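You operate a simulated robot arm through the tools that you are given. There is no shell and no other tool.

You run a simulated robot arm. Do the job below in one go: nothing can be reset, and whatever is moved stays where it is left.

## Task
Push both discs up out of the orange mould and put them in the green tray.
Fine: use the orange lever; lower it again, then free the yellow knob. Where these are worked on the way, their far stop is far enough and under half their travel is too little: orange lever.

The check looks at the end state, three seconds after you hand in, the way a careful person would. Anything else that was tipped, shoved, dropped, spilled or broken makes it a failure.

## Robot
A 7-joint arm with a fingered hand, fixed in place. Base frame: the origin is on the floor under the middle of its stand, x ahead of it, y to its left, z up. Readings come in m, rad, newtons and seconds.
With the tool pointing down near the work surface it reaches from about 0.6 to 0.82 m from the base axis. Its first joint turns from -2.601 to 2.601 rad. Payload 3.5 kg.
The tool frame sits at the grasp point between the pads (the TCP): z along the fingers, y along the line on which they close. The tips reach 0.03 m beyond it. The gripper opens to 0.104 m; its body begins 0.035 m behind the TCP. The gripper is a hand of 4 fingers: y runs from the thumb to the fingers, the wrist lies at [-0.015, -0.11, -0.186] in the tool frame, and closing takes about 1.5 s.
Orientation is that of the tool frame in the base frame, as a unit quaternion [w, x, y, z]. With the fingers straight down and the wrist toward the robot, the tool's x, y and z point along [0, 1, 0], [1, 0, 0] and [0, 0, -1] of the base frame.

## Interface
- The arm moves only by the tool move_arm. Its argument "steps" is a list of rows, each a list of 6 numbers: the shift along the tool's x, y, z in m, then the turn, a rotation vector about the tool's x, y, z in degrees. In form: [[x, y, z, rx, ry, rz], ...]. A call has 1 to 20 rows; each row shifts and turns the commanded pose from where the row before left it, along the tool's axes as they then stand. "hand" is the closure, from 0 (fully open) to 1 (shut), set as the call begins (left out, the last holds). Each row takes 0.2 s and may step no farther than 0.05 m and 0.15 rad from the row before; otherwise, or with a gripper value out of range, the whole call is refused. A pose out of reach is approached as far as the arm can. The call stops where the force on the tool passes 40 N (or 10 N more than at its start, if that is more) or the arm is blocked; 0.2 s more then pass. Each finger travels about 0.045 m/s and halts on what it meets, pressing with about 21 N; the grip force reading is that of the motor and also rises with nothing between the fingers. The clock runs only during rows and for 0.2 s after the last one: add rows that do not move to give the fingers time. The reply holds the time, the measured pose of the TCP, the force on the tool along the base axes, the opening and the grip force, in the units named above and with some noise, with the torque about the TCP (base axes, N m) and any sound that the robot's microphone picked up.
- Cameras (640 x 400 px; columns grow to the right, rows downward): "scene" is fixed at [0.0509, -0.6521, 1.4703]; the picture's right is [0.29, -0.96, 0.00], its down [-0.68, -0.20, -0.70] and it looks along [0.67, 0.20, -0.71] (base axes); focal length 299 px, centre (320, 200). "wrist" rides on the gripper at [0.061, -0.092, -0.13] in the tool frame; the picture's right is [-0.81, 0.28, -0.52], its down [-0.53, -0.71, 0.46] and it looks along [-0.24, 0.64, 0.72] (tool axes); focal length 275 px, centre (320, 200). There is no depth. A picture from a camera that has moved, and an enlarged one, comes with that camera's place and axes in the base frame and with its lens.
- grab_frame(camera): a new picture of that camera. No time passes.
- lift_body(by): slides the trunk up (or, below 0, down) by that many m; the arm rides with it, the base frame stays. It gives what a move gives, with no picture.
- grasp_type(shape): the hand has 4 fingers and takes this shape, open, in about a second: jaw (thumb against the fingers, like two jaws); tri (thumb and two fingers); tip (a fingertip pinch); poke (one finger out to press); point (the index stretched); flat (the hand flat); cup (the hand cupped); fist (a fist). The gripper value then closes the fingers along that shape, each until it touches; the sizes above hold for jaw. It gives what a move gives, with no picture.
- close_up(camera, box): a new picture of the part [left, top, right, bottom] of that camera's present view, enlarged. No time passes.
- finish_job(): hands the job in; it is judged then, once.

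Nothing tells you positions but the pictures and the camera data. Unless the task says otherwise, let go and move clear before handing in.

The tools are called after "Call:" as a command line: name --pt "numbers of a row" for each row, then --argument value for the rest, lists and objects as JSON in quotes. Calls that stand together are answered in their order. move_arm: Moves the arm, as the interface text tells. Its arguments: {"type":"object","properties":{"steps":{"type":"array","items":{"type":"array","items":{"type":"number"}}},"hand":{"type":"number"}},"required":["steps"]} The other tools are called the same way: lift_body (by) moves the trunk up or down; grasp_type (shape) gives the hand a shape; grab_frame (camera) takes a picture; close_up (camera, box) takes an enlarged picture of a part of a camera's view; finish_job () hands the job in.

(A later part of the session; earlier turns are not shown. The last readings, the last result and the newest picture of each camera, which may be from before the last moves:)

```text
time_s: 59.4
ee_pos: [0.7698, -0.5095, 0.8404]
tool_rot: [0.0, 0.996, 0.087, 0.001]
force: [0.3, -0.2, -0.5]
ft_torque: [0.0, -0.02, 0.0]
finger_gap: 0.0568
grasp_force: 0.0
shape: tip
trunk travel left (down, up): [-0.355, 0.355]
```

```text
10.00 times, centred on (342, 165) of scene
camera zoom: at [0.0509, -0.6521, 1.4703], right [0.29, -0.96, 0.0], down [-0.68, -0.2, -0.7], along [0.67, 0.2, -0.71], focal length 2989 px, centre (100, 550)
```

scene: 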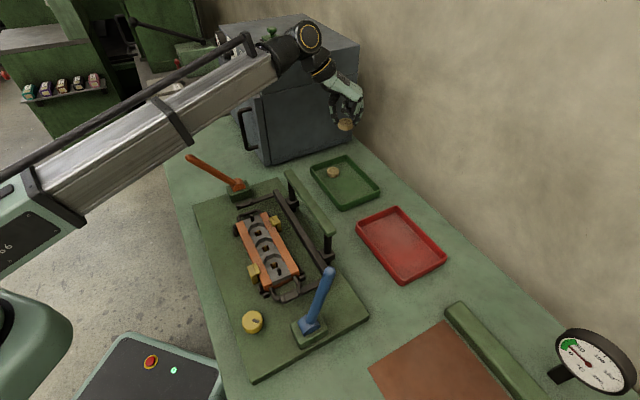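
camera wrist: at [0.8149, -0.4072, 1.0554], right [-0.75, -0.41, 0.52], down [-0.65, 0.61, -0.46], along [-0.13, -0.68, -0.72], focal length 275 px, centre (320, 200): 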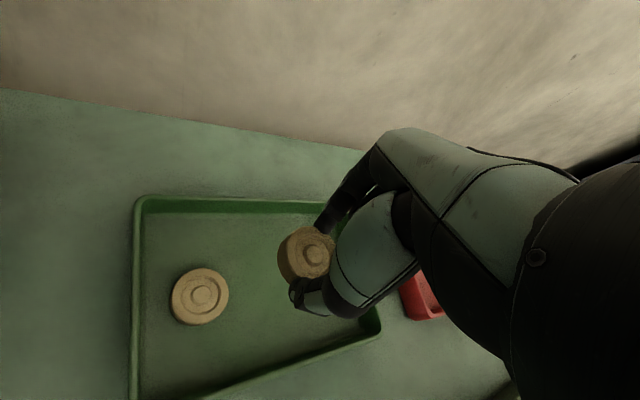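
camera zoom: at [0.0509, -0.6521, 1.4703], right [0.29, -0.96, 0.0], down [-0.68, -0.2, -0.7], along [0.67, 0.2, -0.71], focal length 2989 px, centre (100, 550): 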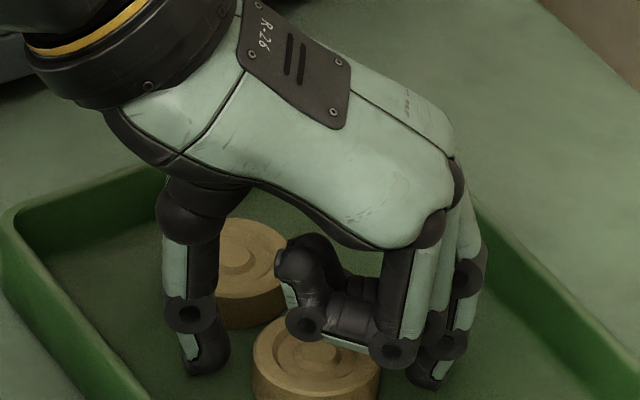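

Both discs rest in the tray. I'll lift straight up with the trunk and confirm.

Call:
lift_body --by 0.195

Call:
grab_frame --camera "scene"

Call:
close_up --camera "scene" --box '[290, 140, 400, 220]'

```text
time_s: 61.6
ee_pos: [0.77, -0.5094, 1.0357]
tool_rot: [0.0, 0.996, 0.087, -0.001]
force: [-0.9, -0.2, 0.2]
ft_torque: [-0.01, 0.0, 0.01]
finger_gap: 0.0566
grasp_force: 0.1
shape: tip
trunk travel left (down, up): [-0.55, 0.16]
```

```text
taken
```

scene: 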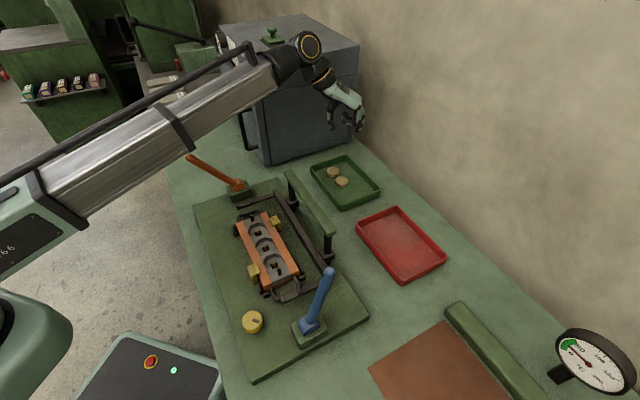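

```text
5.00 times, centred on (345, 180) of scene
camera zoom: at [0.0509, -0.6521, 1.4703], right [0.29, -0.96, 0.0], down [-0.68, -0.2, -0.7], along [0.67, 0.2, -0.71], focal length 1494 px, centre (195, 300)
```

zoom: 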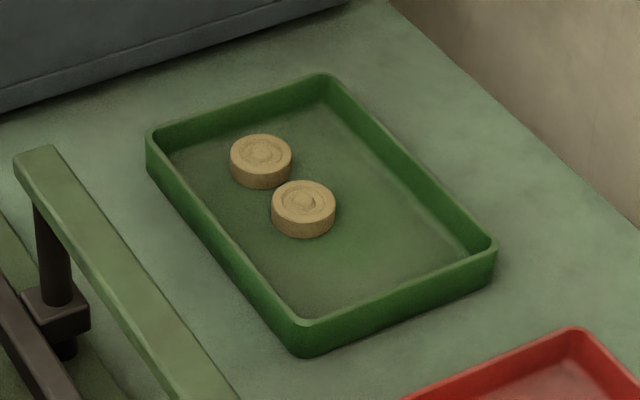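

Both discs are in the green tray. Next I'll push the orange lever back: return to jaw shape, face the bench, and come above the lever (tip now near e1 0.489, z 1.01).

Call:
move_arm --pt "0 0 -0.025 0 0 -7" --pt "0 0 -0.025 0 0 -7" --pt "0 0 -0.025 0 0 -7" --pt "0 0 0 0 0 -7" --pt "0 0 0 0 0 -7" --pt "0.0088 -0.0433 0 0 0 0" --pt "0.0088 -0.0433 0 0 0 0" --pt "0.0088 -0.0433 0 0 0 0" --pt "0.0088 -0.0433 0 0 0 0" --pt "0.0088 -0.0433 0 0 0 0" --pt "0.0088 -0.0433 0 0 0 0" --pt "0.0088 -0.0433 0 0 0 0" --pt "0.0088 -0.0433 0 0 0 0" --pt "0.0088 -0.0433 0 0 0 0" --pt "0 0 0 0 0 0" --hand 0

Call:
grasp_type --shape "jaw"

Call:
grab_frame --camera "wrist"

Call:
close_up --camera "scene" --box '[140, 80, 300, 210]'

```text
time_s: 64.8
ee_pos: [0.5505, -0.1761, 1.1084]
tool_rot: [0.0, 0.924, 0.382, 0.0]
force: [-0.1, -0.8, 0.0]
ft_torque: [-0.01, 0.01, -0.02]
finger_gap: 0.1037
grasp_force: 0.1
shape: tip
trunk travel left (down, up): [-0.55, 0.16]
```

```text
time_s: 65.7
ee_pos: [0.5505, -0.1776, 1.1079]
tool_rot: [0.0, 0.924, 0.383, 0.001]
force: [0.9, -0.2, -1.1]
ft_torque: [0.05, -0.01, -0.01]
finger_gap: 0.1037
grasp_force: 0.0
shape: jaw
trunk travel left (down, up): [-0.55, 0.16]
```

```text
taken
camera wrist: at [0.5281, -0.0683, 1.2376], right [-0.38, -0.77, 0.52], down [-0.88, 0.13, -0.46], along [0.28, -0.63, -0.72], focal length 275 px, centre (320, 200)
```

wrist: 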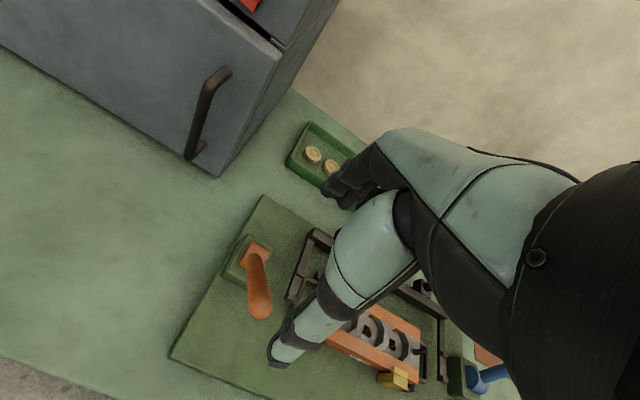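

```text
3.08 times, centred on (220, 145) of scene
camera zoom: at [0.0509, -0.6521, 1.4703], right [0.29, -0.96, 0.0], down [-0.68, -0.2, -0.7], along [0.67, 0.2, -0.71], focal length 920 px, centre (628, 369)
```

zoom: 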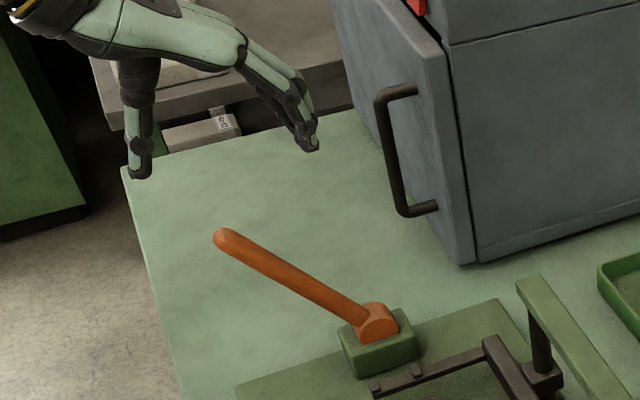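

Lever tip lies between thumb and fingers, about 16 mm from the thumb. Descending to straddle it, then pushing it outward with the thumb.

Call:
move_arm --pt "0 0 0.035 0 0 0" --pt "0 0 0.035 0 0 0" --pt "0 0 0.033 0 0 0" --pt "0 0 0 0 0 0" --hand 0

Call:
close_up --camera "scene" --box '[140, 80, 300, 210]'

```text
time_s: 66.7
ee_pos: [0.5509, -0.1755, 1.0078]
tool_rot: [0.0, 0.924, 0.383, 0.0]
force: [1.1, 0.6, 0.7]
ft_torque: [-0.03, 0.01, 0.01]
finger_gap: 0.1037
grasp_force: 0.1
shape: jaw
trunk travel left (down, up): [-0.55, 0.16]
```

```text
3.08 times, centred on (220, 145) of scene
camera zoom: at [0.0509, -0.6521, 1.4703], right [0.29, -0.96, 0.0], down [-0.68, -0.2, -0.7], along [0.67, 0.2, -0.71], focal length 920 px, centre (628, 369)
```

zoom: 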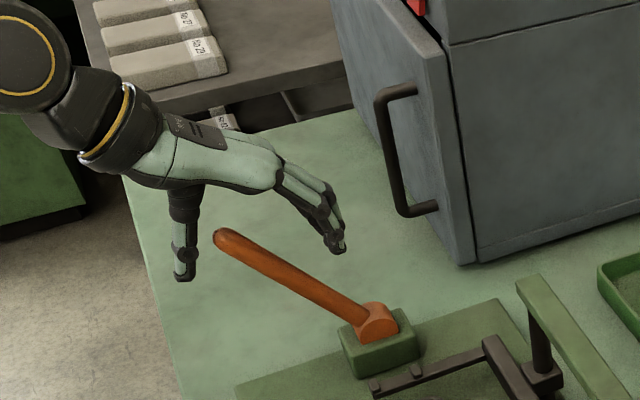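

Straddled correctly. Pushing outward with the thumb in small steps, rising slightly to follow the lever tip.

Call:
move_arm --pt "0 0.014 -0.002 0 0 0" --pt "0 0.014 -0.003 0 0 0" --pt "0 0.014 -0.004 0 0 0" --pt "0 0.014 -0.004 0 0 0" --pt "0 0.014 -0.002 0 0 0" --pt "0 0.014 0 0 0 0" --pt "0 0.014 0 0 0 0" --pt "0 0 0 0 0 0" --hand 0

Call:
close_up --camera "scene" --box '[140, 80, 300, 280]'

```text
time_s: 67.9
ee_pos: [0.6001, -0.2258, 1.0223]
tool_rot: [0.001, 0.924, 0.383, 0.002]
force: [-0.1, 5.1, 7.0]
ft_torque: [0.21, 0.22, -0.12]
finger_gap: 0.104
grasp_force: 0.0
shape: jaw
trunk travel left (down, up): [-0.55, 0.16]
stopped in row 6: the force on the tool passed its limit at 43 N (the readings are from after the stop); the commanded pose is now the measured one
```

```text
2.00 times, centred on (220, 180) of scene
camera zoom: at [0.0509, -0.6521, 1.4703], right [0.29, -0.96, 0.0], down [-0.68, -0.2, -0.7], along [0.67, 0.2, -0.71], focal length 598 px, centre (520, 240)
```

zoom: 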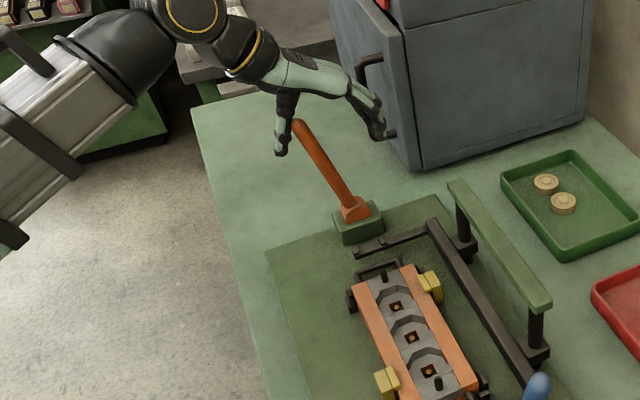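

The lever moved to about 12° but the push stopped at 43 N, seemingly because the lever tip was pressing up under the thumb base. I'll raise the hand 2 cm so only the thumb's lower part pushes, then continue gently.

Call:
move_arm --pt "0 -0.004 -0.01 0 0 0" --pt "0 0 -0.01 0 0 0" --pt "0 0 0 0 0 0" --hand 0

Call:
move_arm --pt "0 0.008 0 0 0 0" --pt "0 0.008 0 0 0 0" --pt "0 0.008 0 0 0 0" --pt "0 0.008 0 0 0 0" --pt "0 0 0 0 0 0" --hand 0

Call:
close_up --camera "scene" --box '[140, 80, 300, 280]'

```text
time_s: 68.7
ee_pos: [0.5969, -0.2228, 1.0451]
tool_rot: [0.0, 0.924, 0.383, 0.001]
force: [-0.2, -1.0, -0.6]
ft_torque: [0.0, 0.02, 0.02]
finger_gap: 0.1041
grasp_force: 0.1
shape: jaw
trunk travel left (down, up): [-0.55, 0.16]
```

```text
time_s: 69.9
ee_pos: [0.6192, -0.2465, 1.0435]
tool_rot: [0.001, 0.924, 0.383, 0.001]
force: [-1.0, 1.3, 3.0]
ft_torque: [0.12, 0.09, -0.07]
finger_gap: 0.1039
grasp_force: 0.1
shape: jaw
trunk travel left (down, up): [-0.55, 0.16]
```

```text
2.00 times, centred on (220, 180) of scene
camera zoom: at [0.0509, -0.6521, 1.4703], right [0.29, -0.96, 0.0], down [-0.68, -0.2, -0.7], along [0.67, 0.2, -0.71], focal length 598 px, centre (520, 240)
```

zoom: 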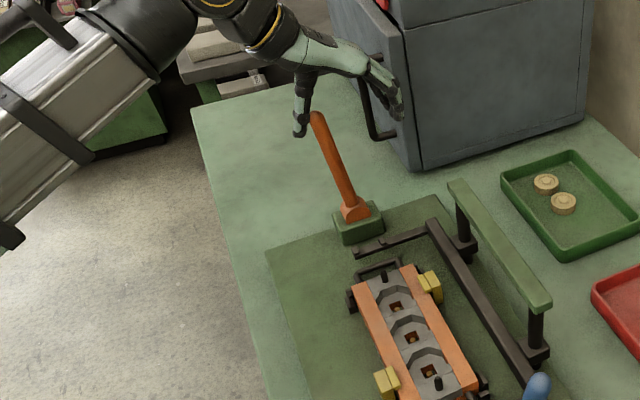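

Now it moves easily with low force. Continuing outward toward the original stop.

Call:
move_arm --pt "0 0.009 0 0 0 0" --pt "0 0.009 0 0 0 0" --pt "0 0.009 0.001 0 0 0" --pt "0 0.009 0.002 0 0 0" --pt "0 0.009 0.002 0 0 0" --pt "0 0 0 0 0 0" --hand 0

Call:
close_up --camera "scene" --box '[140, 80, 300, 280]'

```text
time_s: 71.3
ee_pos: [0.651, -0.2783, 1.0391]
tool_rot: [-0.001, 0.924, 0.383, 0.001]
force: [0.8, 1.6, -0.1]
ft_torque: [-0.01, 0.03, -0.01]
finger_gap: 0.1037
grasp_force: 0.1
shape: jaw
trunk travel left (down, up): [-0.55, 0.16]
```

```text
2.00 times, centred on (220, 180) of scene
camera zoom: at [0.0509, -0.6521, 1.4703], right [0.29, -0.96, 0.0], down [-0.68, -0.2, -0.7], along [0.67, 0.2, -0.71], focal length 598 px, centre (520, 240)
```

zoom: 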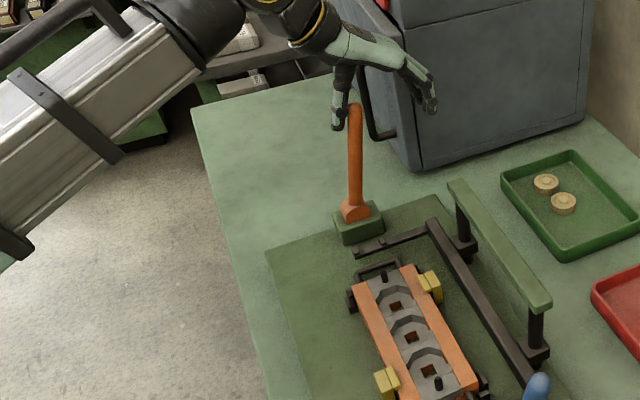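

The ejector pins have gone down; lever at about -11°, a few degrees from its original -14.5°. Pushing gently to the stop.

Call:
move_arm --pt "0 0.006 0.002 0 0 0" --pt "0 0.006 0.002 0 0 0" --pt "0 0.005 0.001 0 0 0" --pt "0 0.004 0 0 0 0" --pt "0 0 0 0 0 0" --hand 0

Call:
close_up --camera "scene" --box '[180, 120, 380, 245]'

```text
time_s: 72.5
ee_pos: [0.6653, -0.2906, 1.0345]
tool_rot: [0.0, 0.924, 0.383, 0.001]
force: [-7.5, 6.4, -0.7]
ft_torque: [-0.08, -0.09, -0.03]
finger_gap: 0.1039
grasp_force: 0.2
shape: jaw
trunk travel left (down, up): [-0.55, 0.16]
```

```text
3.20 times, centred on (280, 182) of scene
camera zoom: at [0.0509, -0.6521, 1.4703], right [0.29, -0.96, 0.0], down [-0.68, -0.2, -0.7], along [0.67, 0.2, -0.71], focal length 956 px, centre (448, 256)
```

zoom: 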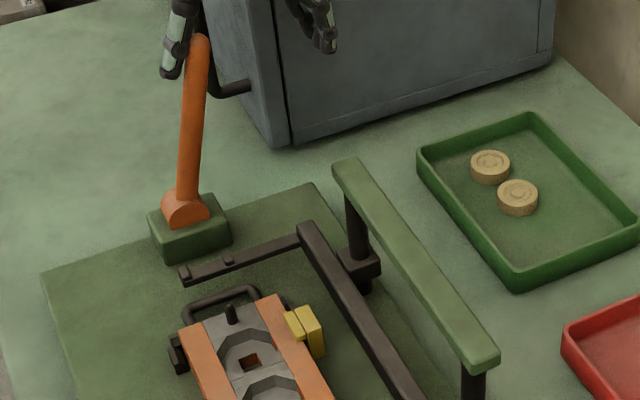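

The lever is back at its original position (pixel match) with resistance felt — it's at its rest stop. Backing off slightly and lifting clear.

Call:
move_arm --pt "0 -0.015 0 0 0 0" --pt "0 0 -0.04 0 0 0" --pt "0 0 -0.04 0 0 0" --pt "0 0 -0.02 0 0 0" --pt "0 0 0 0 0 0" --hand 0

Call:
close_up --camera "scene" --box '[180, 120, 380, 245]'

Call:
close_up --camera "scene" --box '[230, 300, 280, 340]'

```text
time_s: 73.7
ee_pos: [0.6529, -0.282, 1.1331]
tool_rot: [0.0, 0.924, 0.383, 0.001]
force: [0.0, 1.1, 0.5]
ft_torque: [0.02, 0.0, -0.04]
finger_gap: 0.1039
grasp_force: 0.1
shape: jaw
trunk travel left (down, up): [-0.55, 0.16]
```

```text
3.20 times, centred on (280, 182) of scene
camera zoom: at [0.0509, -0.6521, 1.4703], right [0.29, -0.96, 0.0], down [-0.68, -0.2, -0.7], along [0.67, 0.2, -0.71], focal length 956 px, centre (448, 256)
```

zoom: 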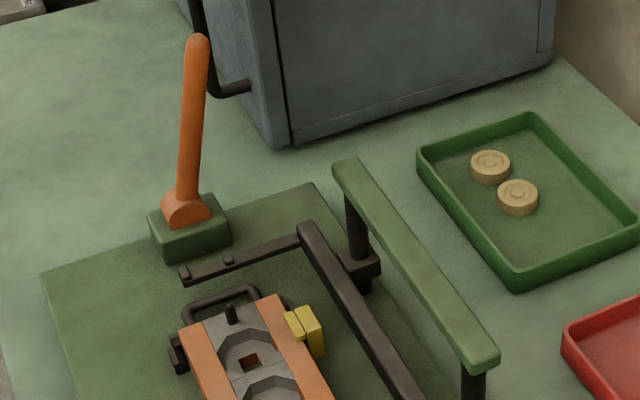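

```text
10.00 times, centred on (255, 320) of scene
camera zoom: at [0.0509, -0.6521, 1.4703], right [0.29, -0.96, 0.0], down [-0.68, -0.2, -0.7], along [0.67, 0.2, -0.71], focal length 2989 px, centre (970, -1000)
```

zoom: 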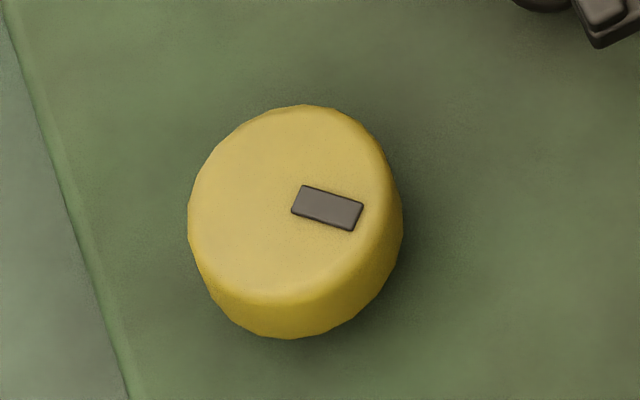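

The lever is back down and the pins retracted. Now the knob near [0.253, -0.446]: it's close to the robot, so I'll raise the trunk for extra room, move above it and use the tip pinch turned about 110° so the wrist sits over the mould side.

Call:
lift_body --by 0.16

Call:
move_arm --pt "-0.04 -0.0167 0 0 0 0" --pt "-0.04 -0.0167 0 0 0 0" --pt "-0.04 -0.0167 0 0 0 0" --pt "-0.04 -0.0167 0 0 0 0" --pt "-0.04 -0.0167 0 0 0 0" --pt "-0.04 -0.0167 0 0 0 0" --pt "-0.04 -0.0167 0 0 0 0" --pt "-0.04 -0.0167 0 0 0 0" --pt "-0.04 -0.0167 0 0 0 0" --pt "-0.04 -0.0167 0 0 0 0" --pt "0 0 0 0 0 0" --hand 0

Call:
grasp_type --shape "tip"

Call:
grab_frame --camera "wrist"

Call:
grab_frame --camera "scene"

```text
time_s: 75.5
ee_pos: [0.6531, -0.2818, 1.2933]
tool_rot: [0.0, 0.924, 0.383, 0.002]
force: [0.6, 0.3, -0.4]
ft_torque: [0.01, 0.01, -0.04]
finger_gap: 0.1039
grasp_force: 0.0
shape: jaw
trunk travel left (down, up): [-0.71, 0.0]
```

```text
time_s: 77.9
ee_pos: [0.2524, -0.4472, 1.2943]
tool_rot: [0.002, 0.923, 0.384, 0.001]
force: [-0.1, -1.4, -0.2]
ft_torque: [0.0, 0.0, 0.03]
finger_gap: 0.1035
grasp_force: 0.2
shape: jaw
trunk travel left (down, up): [-0.71, 0.0]
```

```text
time_s: 78.8
ee_pos: [0.2523, -0.4473, 1.2931]
tool_rot: [0.001, 0.924, 0.382, 0.001]
force: [-0.7, 0.5, -0.2]
ft_torque: [-0.02, 0.02, 0.01]
finger_gap: 0.104
grasp_force: 0.1
shape: tip
trunk travel left (down, up): [-0.71, 0.0]
```

```text
taken
camera wrist: at [0.2305, -0.3374, 1.4231], right [-0.38, -0.77, 0.52], down [-0.88, 0.13, -0.46], along [0.29, -0.63, -0.72], focal length 275 px, centre (320, 200)
```

wrist: 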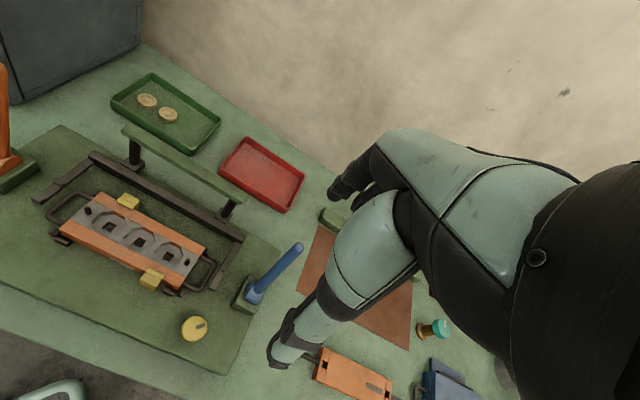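

```text
taken
```

scene: 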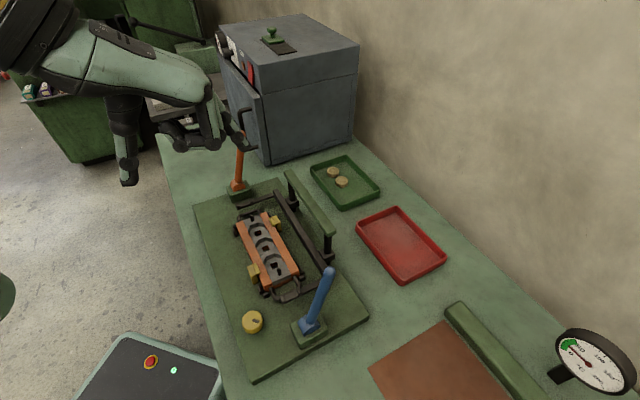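

The knob refines to about [0.2566, -0.4415], top z ≈ 0.857. I'll rotate the hand about 110° here at height, then look.

Call:
move_arm --pt "0 0 0 0 0 8" --pt "0 0 0 0 0 8" --pt "0 0 0 0 0 8" --pt "0 0 0 0 0 8" --pt "0 0 0 0 0 8" --pt "0 0 0 0 0 8" --pt "0 0 0 0 0 8" --pt "0 0 0 0 0 8" --pt "0 0 0 0 0 8" --pt "0 0 0 0 0 8" --pt "0 0 0 0 0 8" --pt "0 0 0 0 0 8" --pt "0 0 0 0 0 8" --pt "0 0 0 0 0 0" --hand 0.3

Call:
grab_frame --camera "wrist"

Call:
grab_frame --camera "scene"

```text
time_s: 81.8
ee_pos: [0.2513, -0.4494, 1.2905]
tool_rot: [0.002, 0.871, -0.492, 0.004]
force: [-0.1, 0.0, 0.2]
ft_torque: [-0.01, -0.02, 0.01]
finger_gap: 0.0733
grasp_force: 0.1
shape: tip
out of reach, approached as far as the arm can: row 13
trunk travel left (down, up): [-0.71, 0.0]
```

```text
taken
camera wrist: at [0.3612, -0.4518, 1.4203], right [-0.66, 0.55, 0.51], down [0.34, 0.82, -0.46], along [-0.68, -0.13, -0.73], focal length 275 px, centre (320, 200)
```

wrist: 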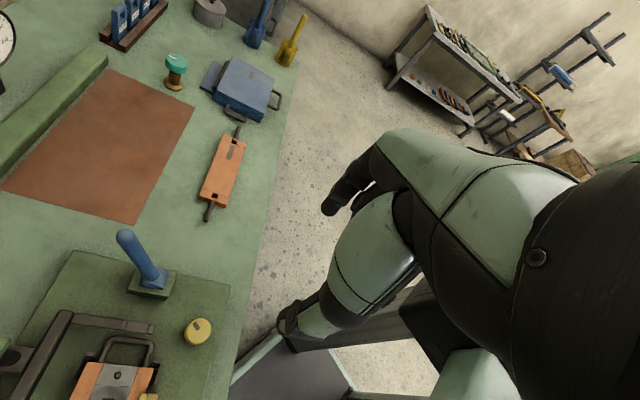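

```text
taken
```

scene: 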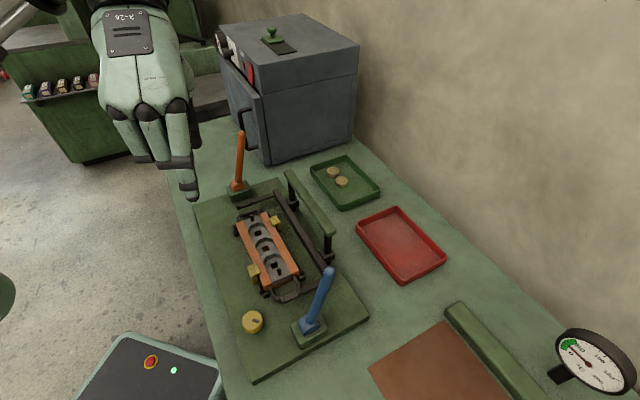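

The wrist roll limit is around 104° here. Let me look at the knob up close from this viewpoint.

Call:
close_up --camera "wrist" --box '[160, 300, 240, 360]'

Call:
close_up --camera "wrist" --box '[0, 200, 300, 400]'

```text
6.67 times, centred on (200, 330) of wrist
camera zoom: at [0.3612, -0.4518, 1.4203], right [-0.66, 0.55, 0.51], down [0.34, 0.82, -0.46], along [-0.68, -0.13, -0.73], focal length 1835 px, centre (1120, -667)
```

zoom: 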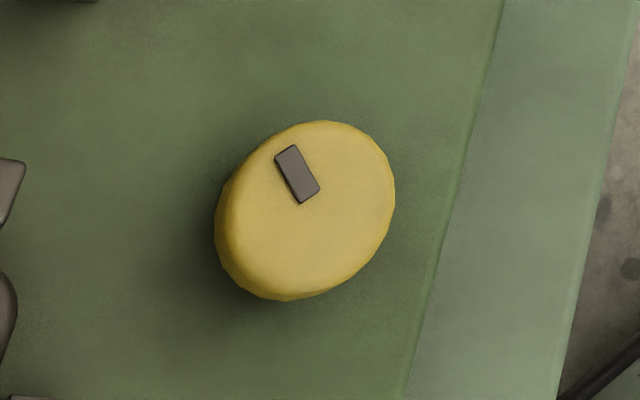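

```text
2.00 times, centred on (150, 300) of wrist
camera zoom: at [0.3612, -0.4518, 1.4203], right [-0.66, 0.55, 0.51], down [0.34, 0.82, -0.46], along [-0.68, -0.13, -0.73], focal length 551 px, centre (660, 0)
```

zoom: 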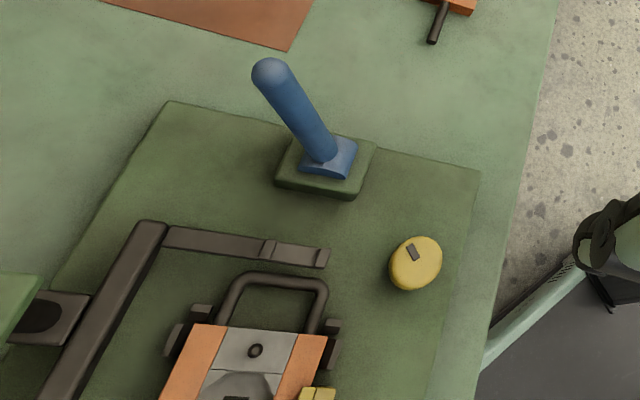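

The mark points roughly along base -y. I'll try the other roll direction (wrist toward the right side), which should give a wider turning range.

Call:
move_arm --pt "0 0 0 0 0 -8.5" --pt "0 0 0 0 0 -8.5" --pt "0 0 0 0 0 -8.5" --pt "0 0 0 0 0 -8.5" --pt "0 0 0 0 0 -8.5" --pt "0 0 0 0 0 -8.5" --pt "0 0 0 0 0 -8.5" --pt "0 0 0 0 0 -8.5" --pt "0 0 0 0 0 -8.5" --pt "0 0 0 0 0 -8.5" --pt "0 0 0 0 0 -8.5" --pt "0 0 0 0 0 -8.5" --pt "0 0 0 0 0 0" --hand 0.3

Call:
move_arm --pt "0 0 0 0 0 -8.5" --pt "0 0 0 0 0 -8.5" --pt "0 0 0 0 0 -8.5" --pt "0 0 0 0 0 -8.5" --pt "0 0 0 0 0 -8.5" --pt "0 0 0 0 0 -8.5" --pt "0 0 0 0 0 -8.5" --pt "0 0 0 0 0 -8.5" --pt "0 0 0 0 0 0" --hand 0.3

Call:
grab_frame --camera "wrist"

Call:
grab_frame --camera "scene"

```text
time_s: 84.6
ee_pos: [0.2515, -0.4493, 1.2917]
tool_rot: [0.0, 0.93, 0.368, 0.0]
force: [0.3, 0.4, 0.9]
ft_torque: [0.02, -0.03, 0.0]
finger_gap: 0.0735
grasp_force: 0.0
shape: tip
trunk travel left (down, up): [-0.71, 0.0]
```

```text
time_s: 86.1
ee_pos: [0.2516, -0.4508, 1.2911]
tool_rot: [0.001, 0.691, 0.723, 0.004]
force: [-12.1, -48.9, 29.4]
ft_torque: [8.51, 1.41, 5.99]
finger_gap: 0.073
grasp_force: 0.0
shape: tip
trunk travel left (down, up): [-0.71, 0.0]
stopped in row 7: the force on the tool passed its limit at 154 N (the readings are from after the stop); the commanded pose is now the measured one
```

```text
taken
camera wrist: at [0.1567, -0.3924, 1.4206], right [0.31, -0.8, 0.52], down [-0.68, -0.57, -0.46], along [0.66, -0.21, -0.72], focal length 275 px, centre (320, 200)
```

wrist: 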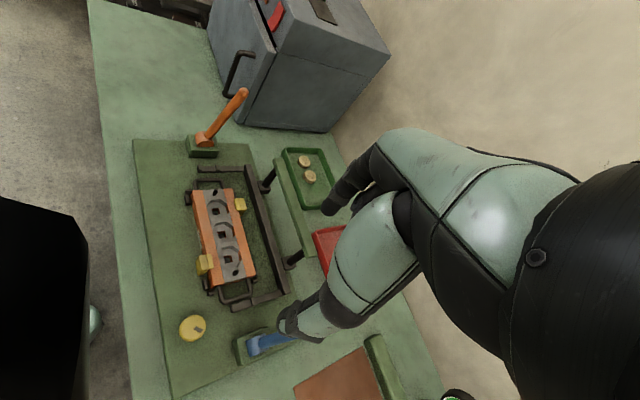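

```text
taken
```

scene: 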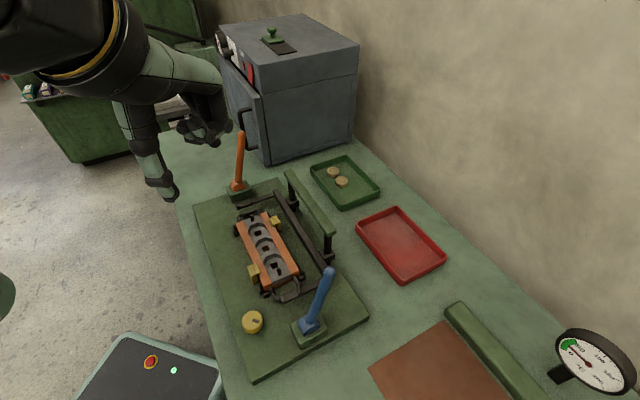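

The hand met the arm's own folded forearm at this close-in pose (nothing in the scene was touched). I'll reverse that rotation right away.

Call:
move_arm --pt "0 0 0 0 0 4" --pt "0 0 0 0 0 8" --pt "0 0 0 0 0 8" --pt "0 0 0 0 0 8" --pt "0 0 0 0 0 8" --pt "0 0 0 0 0 8" --pt "0 0 0 0 0 0" --hand 0.3

Call:
grab_frame --camera "wrist"

Call:
grab_frame --camera "scene"

```text
time_s: 86.3
ee_pos: [0.2525, -0.4507, 1.2911]
tool_rot: [0.002, 0.692, 0.722, 0.003]
force: [9.9, -19.1, 8.6]
ft_torque: [3.04, 2.14, 1.28]
finger_gap: 0.073
grasp_force: 0.2
shape: tip
trunk travel left (down, up): [-0.71, 0.0]
stopped in row 1: the force on the tool passed its limit at 75 N (the readings are from after the stop); the commanded pose is now the measured one
```

```text
taken
camera wrist: at [0.1572, -0.3918, 1.4204], right [0.3, -0.8, 0.52], down [-0.69, -0.56, -0.46], along [0.66, -0.22, -0.72], focal length 275 px, centre (320, 200)
```

wrist: 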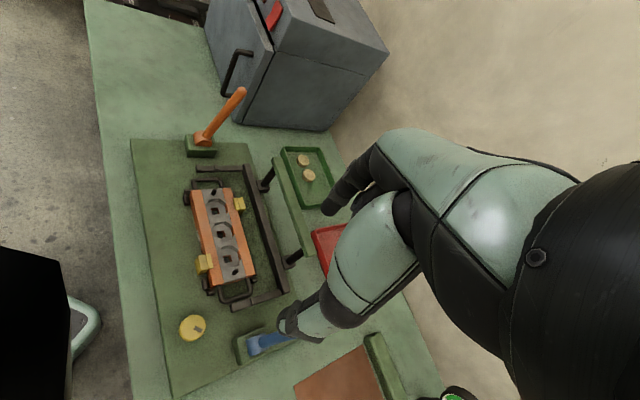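

```text
taken
```

scene: 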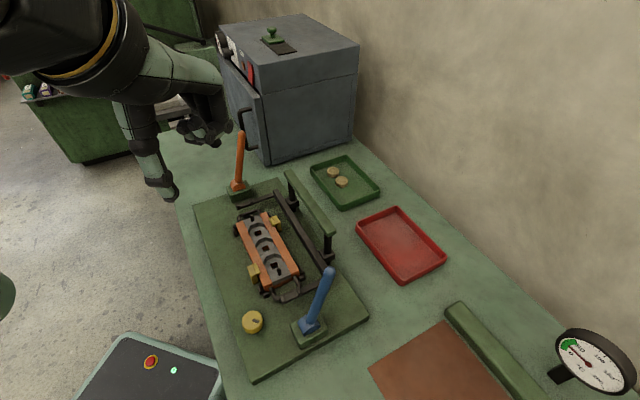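

Force has dropped to about 23 N. I'll translate the hand away from the body first (outward), then rotate back.

Call:
move_arm --pt "-0.005 0.008 0 0 0 0" --pt "-0.01 0.012 0 0 0 0" --pt "-0.015 0.02 0 0 0 0" --pt "-0.015 0.025 0 0 0 0" --pt "0 0 0 0 0 0" --hand 0.3

```text
time_s: 87.5
ee_pos: [0.3173, -0.4931, 1.2918]
tool_rot: [0.001, 0.693, 0.721, 0.004]
force: [0.3, 0.8, -0.8]
ft_torque: [0.01, -0.06, 0.02]
finger_gap: 0.0733
grasp_force: 0.1
shape: tip
trunk travel left (down, up): [-0.71, 0.0]
```

Free again. Now I'll rotate to about α = +60° here (away from the body), which suits the knob approach.

Call:
move_arm --pt "0 0 0 0 0 8.2" --pt "0 0 0 0 0 8.2" --pt "0 0 0 0 0 8.2" --pt "0 0 0 0 0 8.2" --pt "0 0 0 0 0 8.2" --pt "0 0 0 0 0 8.2" --pt "0 0 0 0 0 8.2" --pt "0 0 0 0 0 8.2" --pt "0 0 0 0 0 8.2" --pt "0 0 0 0 0 8.2" --pt "0 0 0 0 0 8.2" --pt "0 0 0 0 0 8.2" --pt "0 0 0 0 0 8.2" --pt "0 0 0 0 0 0" --hand 0.3

Call:
grab_frame --camera "wrist"

Call:
grab_frame --camera "scene"

```text
time_s: 90.5
ee_pos: [0.3179, -0.4922, 1.291]
tool_rot: [-0.001, 0.992, -0.125, 0.002]
force: [-0.1, 0.0, 0.2]
ft_torque: [0.02, -0.01, -0.03]
finger_gap: 0.0731
grasp_force: 0.1
shape: tip
trunk travel left (down, up): [-0.71, 0.0]
```

```text
taken
camera wrist: at [0.3998, -0.4182, 1.4214], right [-0.86, -0.07, 0.51], down [-0.34, 0.82, -0.46], along [-0.39, -0.56, -0.73], focal length 275 px, centre (320, 200)
```

wrist: 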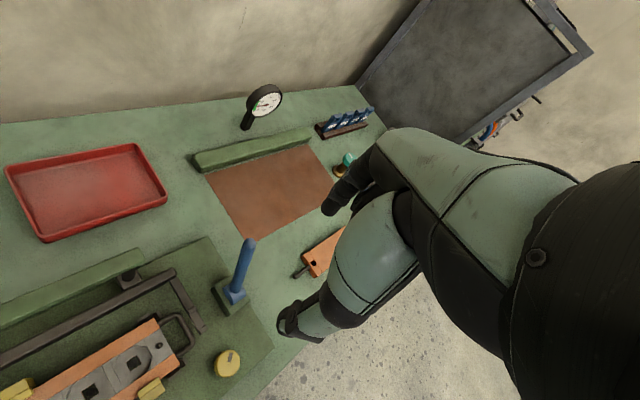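

```text
taken
```

scene: 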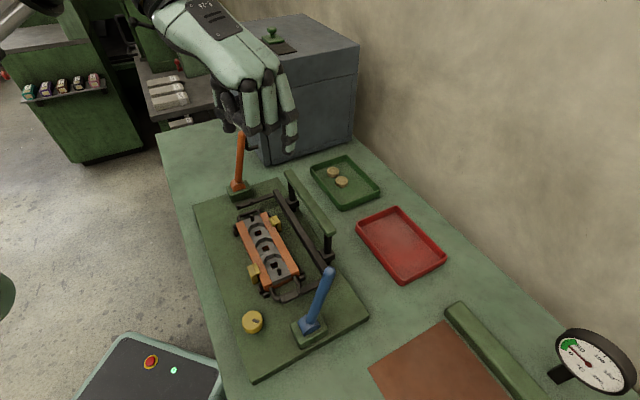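

Orientation is now α ≈ 59°. I'll move over the knob and descend to about z 1.02, watching for reach or contact warnings.

Call:
move_arm --pt "-0.0371 -0.0157 0 0 0 0" --pt "-0.0371 -0.0157 0 0 0 0" --pt "0 0 0.045 0 0 0" --pt "0 0 0.045 0 0 0" --pt "0 0 0.045 0 0 0" --pt "0 0 0.045 0 0 0" --pt "0 0 0.045 0 0 0" --pt "0 0 0.045 0 0 0" --pt "0 0 0 0 0 0" --hand 0.3

Call:
grab_frame --camera "wrist"

Call:
grab_frame --camera "scene"

```text
time_s: 92.5
ee_pos: [0.2612, -0.4512, 1.0221]
tool_rot: [-0.001, 0.992, -0.124, 0.003]
force: [0.5, 0.9, 0.0]
ft_torque: [-0.02, -0.02, 0.02]
finger_gap: 0.073
grasp_force: 0.2
shape: tip
out of reach, approached as far as the arm can: row 7
trunk travel left (down, up): [-0.71, 0.0]
```

```text
taken
camera wrist: at [0.3429, -0.3767, 1.1514], right [-0.86, -0.07, 0.51], down [-0.34, 0.82, -0.46], along [-0.39, -0.56, -0.73], focal length 275 px, centre (320, 200)
```

wrist: 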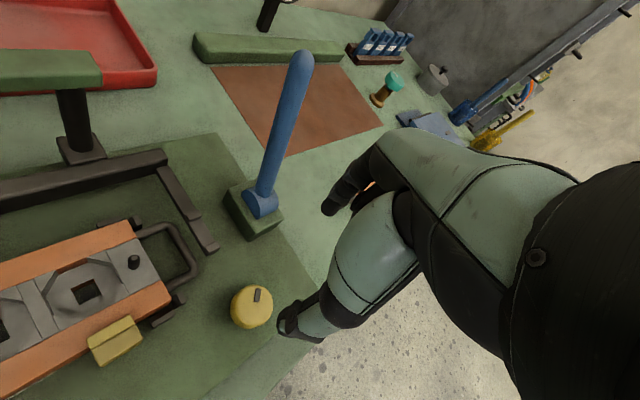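

```text
taken
```

scene: 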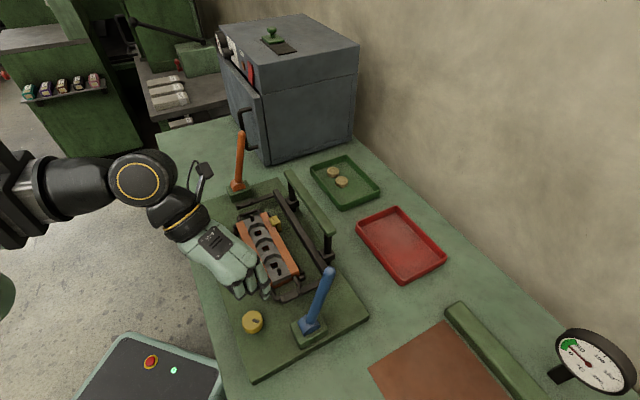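

The arm stopped about 1 cm short laterally at an intermediate height, but lower down there is more room. I'll zoom in to refine the knob's centre.

Call:
close_up --camera "wrist" --box '[210, 270, 306, 340]'

```text
5.71 times, centred on (258, 305) of wrist
camera zoom: at [0.3429, -0.3767, 1.1514], right [-0.86, -0.07, 0.51], down [-0.34, 0.82, -0.46], along [-0.39, -0.56, -0.73], focal length 1573 px, centre (674, -400)
```

zoom: 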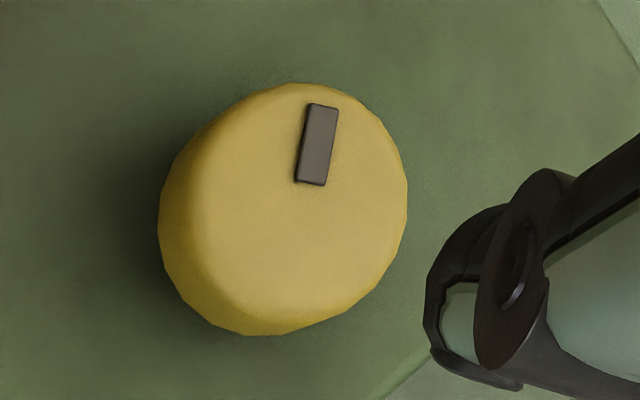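

Knob centre confirmed at about [0.253, -0.444]. Descending to z ≈ 0.93 and then shifting over it.

Call:
move_arm --pt "0 0 0.03 0 0 0" --pt "0 0 0.03 0 0 0" --pt "0 0 0.03 0 0 0" --pt "-0.005 -0.0025 0 0 0 0" --pt "-0.0048 -0.0026 0 0 0 0" --pt "0 0 0 0 0 0" --hand 0.3

Call:
grab_frame --camera "wrist"

Call:
grab_frame --camera "scene"

```text
time_s: 93.9
ee_pos: [0.2535, -0.4433, 0.931]
tool_rot: [-0.002, 0.992, -0.124, 0.003]
force: [-0.7, -0.2, -0.4]
ft_torque: [0.02, 0.02, 0.01]
finger_gap: 0.0732
grasp_force: 0.0
shape: tip
trunk travel left (down, up): [-0.71, 0.0]
```

```text
taken
camera wrist: at [0.3346, -0.3684, 1.062], right [-0.86, -0.07, 0.51], down [-0.34, 0.82, -0.46], along [-0.39, -0.56, -0.73], focal length 275 px, centre (320, 200)
```

wrist: 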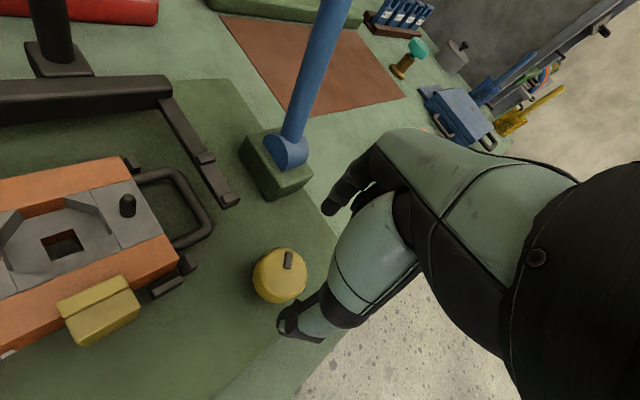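

```text
taken
```

scene: 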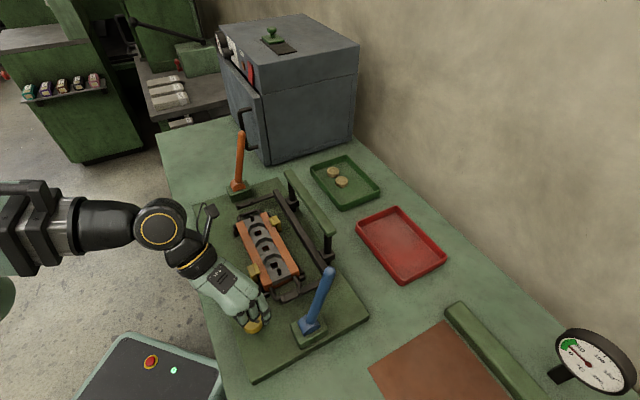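

Well centred over the knob. Descending to grip height around z 0.868 in small steps.

Call:
move_arm --pt "0 0 0.025 0 0 0" --pt "0 0 0.02 0 0 0" --pt "0 0 0.01 0 0 0" --pt "0 0 0.006 0 0 0" --pt "0 0 0 0 0 0" --hand 0.3

Call:
close_up --camera "wrist" --box '[220, 160, 380, 340]'

Call:
close_up --camera "scene" --box '[180, 250, 300, 350]'

```text
time_s: 95.1
ee_pos: [0.2534, -0.4433, 0.8698]
tool_rot: [-0.001, 0.992, -0.125, 0.003]
force: [-0.1, 0.1, -0.1]
ft_torque: [-0.01, 0.03, -0.02]
finger_gap: 0.073
grasp_force: 0.1
shape: tip
trunk travel left (down, up): [-0.71, 0.0]
```

```text
2.22 times, centred on (300, 250) of wrist
camera zoom: at [0.3351, -0.3685, 1.0006], right [-0.86, -0.07, 0.51], down [-0.34, 0.82, -0.46], along [-0.39, -0.56, -0.73], focal length 612 px, centre (364, 89)
```

zoom: 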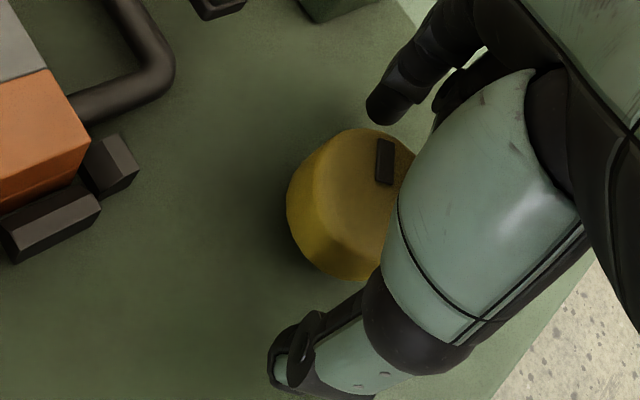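

```text
4.00 times, centred on (240, 300) of scene
camera zoom: at [0.0509, -0.6521, 1.4703], right [0.29, -0.96, 0.0], down [-0.68, -0.2, -0.7], along [0.67, 0.2, -0.71], focal length 1196 px, centre (640, -200)
```

zoom: 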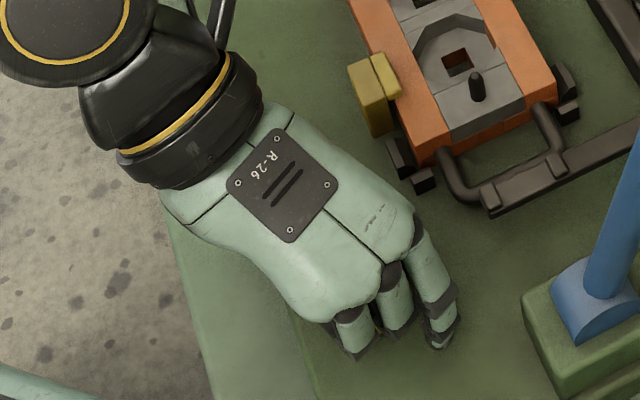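

The knob is centred between thumb and index. Closing the pinch on it.

Call:
move_arm --pt "0 0 0 0 0 0" --pt "0 0 0 0 0 0" --pt "0 0 0 0 0 0" --pt "0 0 0 0 0 0" --pt "0 0 0 0 0 0" --pt "0 0 0 0 0 0" --pt "0 0 0 0 0 0" --hand 0.85

Call:
close_up --camera "wrist" --box '[220, 160, 380, 340]'

```text
time_s: 96.7
ee_pos: [0.2538, -0.4426, 0.8701]
tool_rot: [-0.002, 0.992, -0.125, 0.003]
force: [0.3, -0.6, -2.4]
ft_torque: [-0.03, 0.01, 0.02]
finger_gap: 0.0365
grasp_force: 21.1
shape: tip
trunk travel left (down, up): [-0.71, 0.0]
```

```text
2.22 times, centred on (300, 250) of wrist
camera zoom: at [0.3352, -0.3685, 1.0006], right [-0.86, -0.07, 0.51], down [-0.34, 0.82, -0.46], along [-0.39, -0.56, -0.73], focal length 612 px, centre (364, 89)
```

zoom: 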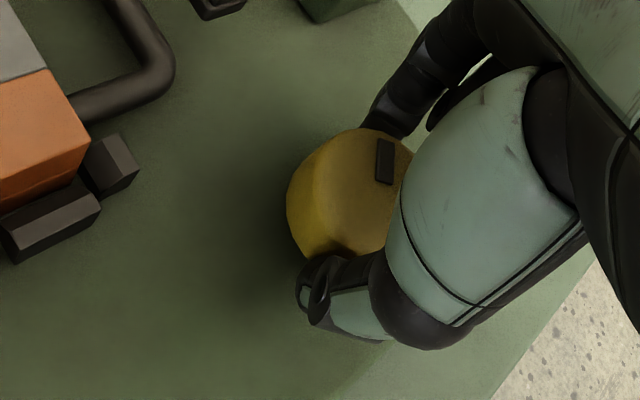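

Gripped at 21 N. I'll test a small clockwise (seen from above) turn and read the torque.

Call:
move_arm --pt "0 0 0 0 0 3" --pt "0 0 0 0 0 3" --pt "0 0 0 0 0 3" --pt "0 0 0 0 0 0" --hand 0.85

Call:
close_up --camera "wrist" --box '[220, 160, 380, 340]'

```text
time_s: 97.7
ee_pos: [0.2553, -0.4443, 0.8696]
tool_rot: [-0.002, 0.979, -0.202, 0.003]
force: [6.6, -1.9, -1.8]
ft_torque: [-0.13, -0.15, 0.2]
finger_gap: 0.0363
grasp_force: 21.3
shape: tip
trunk travel left (down, up): [-0.71, 0.0]
```

```text
2.22 times, centred on (300, 250) of wrist
camera zoom: at [0.3463, -0.3824, 1.0005], right [-0.86, 0.07, 0.51], down [-0.2, 0.87, -0.46], along [-0.47, -0.5, -0.73], focal length 612 px, centre (364, 89)
```

zoom: 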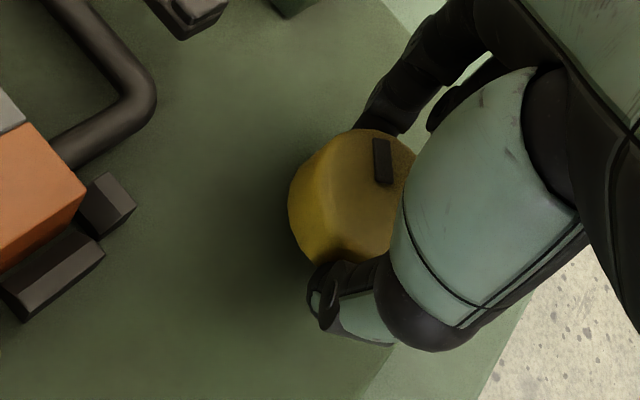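

The knob turned with the hand (mark stays fixed relative to the fingers) at low torque. Before committing, I'll turn back and test slightly beyond the start position the other way to see whether that side is a stop.

Call:
move_arm --pt "0 0 0 0 0 -3" --pt "0 0 0 0 0 -3" --pt "0 0 0 0 0 -3" --pt "0 0 0 0 0 -2" --pt "0 0 0 0 0 -2" --pt "0 0 0 0 0 -2" --pt "0 0 0 0 0 0" --hand 0.85

Call:
close_up --camera "wrist" --box '[220, 160, 380, 340]'

```text
time_s: 99.3
ee_pos: [0.2539, -0.4431, 0.8708]
tool_rot: [-0.002, 0.997, -0.072, 0.003]
force: [-1.1, 0.6, -5.4]
ft_torque: [0.06, 0.04, -0.03]
finger_gap: 0.0358
grasp_force: 21.5
shape: tip
trunk travel left (down, up): [-0.71, 0.0]
```

```text
2.22 times, centred on (300, 250) of wrist
camera zoom: at [0.3267, -0.3605, 1.001], right [-0.84, -0.16, 0.51], down [-0.42, 0.78, -0.46], along [-0.33, -0.6, -0.73], focal length 612 px, centre (364, 89)
```

zoom: 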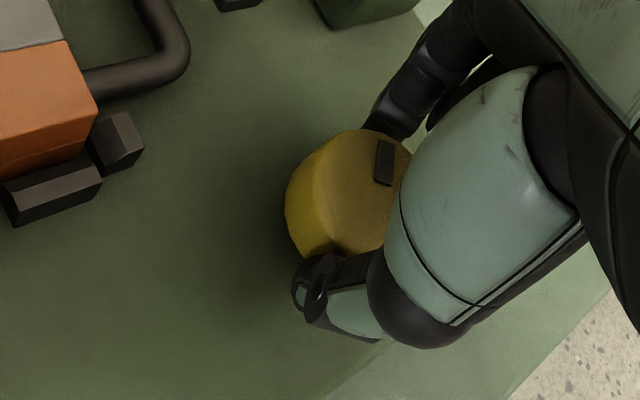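

I need a more exact reading of the mark's direction, so I'll zoom in tightly.

Call:
close_up --camera "wrist" --box '[290, 210, 350, 280]'

Call:
close_up --camera "scene" --box '[235, 305, 275, 335]'

```text
5.71 times, centred on (320, 245) of wrist
camera zoom: at [0.3267, -0.3605, 1.001], right [-0.84, -0.16, 0.51], down [-0.42, 0.78, -0.46], along [-0.33, -0.6, -0.73], focal length 1573 px, centre (320, -57)
```

zoom: 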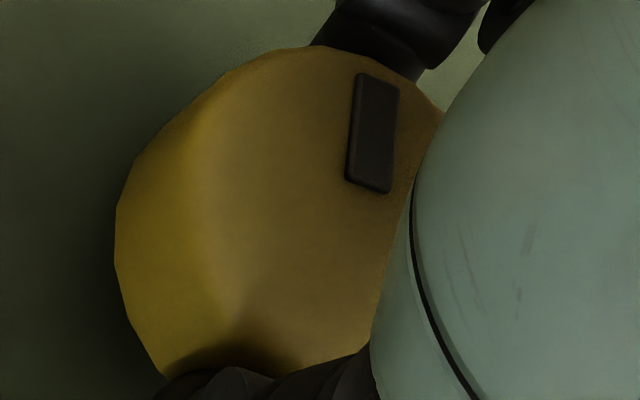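

```text
13.33 times, centred on (255, 320) of scene
camera zoom: at [0.0509, -0.6521, 1.4703], right [0.29, -0.96, 0.0], down [-0.68, -0.2, -0.7], along [0.67, 0.2, -0.71], focal length 3985 px, centre (1187, -1400)
```

zoom: 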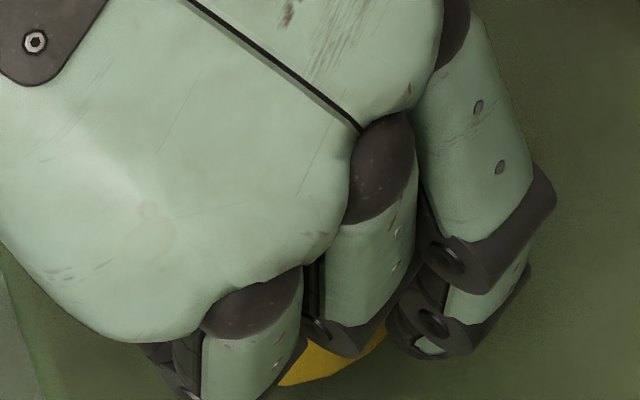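

Measured mark direction: start ≈ -89°, now ≈ -86° — inconclusive, so I'll turn a larger amount clockwise and measure again.

Call:
move_arm --pt "0 0 0 0 0 4" --pt "0 0 0 0 0 4" --pt "0 0 0 0 0 4" --pt "0 0 0 0 0 4" --pt "0 0 0 0 0 4" --pt "0 0 0 0 0 4" --pt "0 0 0 0 0 0" --hand 0.85

Call:
close_up --camera "wrist" --box '[290, 210, 350, 280]'

```text
time_s: 100.9
ee_pos: [0.2556, -0.4444, 0.8708]
tool_rot: [-0.002, 0.96, -0.278, 0.003]
force: [7.2, -5.3, -7.3]
ft_torque: [-0.24, -0.16, 0.33]
finger_gap: 0.0349
grasp_force: 20.8
shape: tip
trunk travel left (down, up): [-0.71, 0.0]
```

```text
5.71 times, centred on (320, 245) of wrist
camera zoom: at [0.3551, -0.3986, 1.0012], right [-0.84, 0.2, 0.51], down [-0.07, 0.89, -0.45], along [-0.55, -0.41, -0.73], focal length 1573 px, centre (320, -57)
```

zoom: 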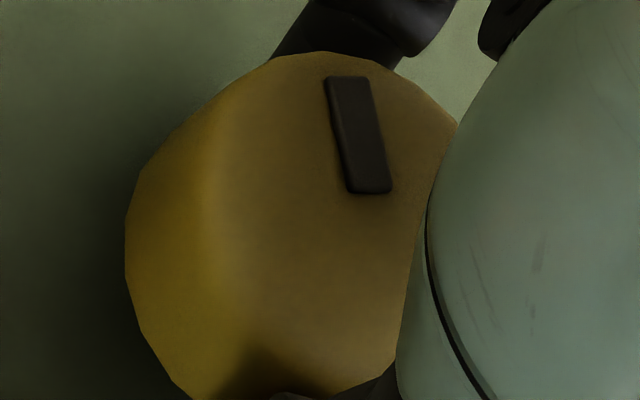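

The mark moved only ~6° for 24° of hand turn, so the fingers are mostly slipping clockwise (0.33 N·m). Let me test the same amount counter-clockwise.

Call:
move_arm --pt "0 0 0 0 0 -4" --pt "0 0 0 0 0 -4" --pt "0 0 0 0 0 -4" --pt "0 0 0 0 0 -4" --pt "0 0 0 0 0 -4" --pt "0 0 0 0 0 -4" --pt "0 0 0 0 0 -4" --pt "0 0 0 0 0 -4" --pt "0 0 0 0 0 0" --hand 0.85

Call:
close_up --camera "wrist" --box '[290, 210, 350, 280]'

```text
time_s: 102.9
ee_pos: [0.2536, -0.4429, 0.8707]
tool_rot: [-0.001, 1.0, -0.002, 0.004]
force: [-2.0, -0.8, -4.1]
ft_torque: [-0.04, 0.08, -0.05]
finger_gap: 0.0349
grasp_force: 21.1
shape: tip
trunk travel left (down, up): [-0.71, 0.0]
```

```text
5.71 times, centred on (320, 245) of wrist
camera zoom: at [0.3141, -0.3505, 1.001], right [-0.81, -0.27, 0.51], down [-0.53, 0.72, -0.46], along [-0.24, -0.64, -0.73], focal length 1573 px, centre (320, -57)
```

zoom: 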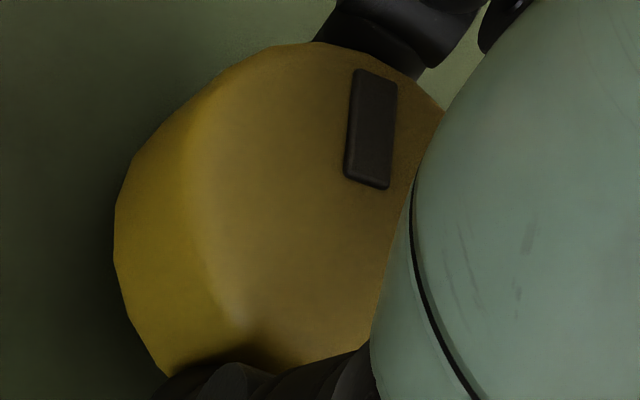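

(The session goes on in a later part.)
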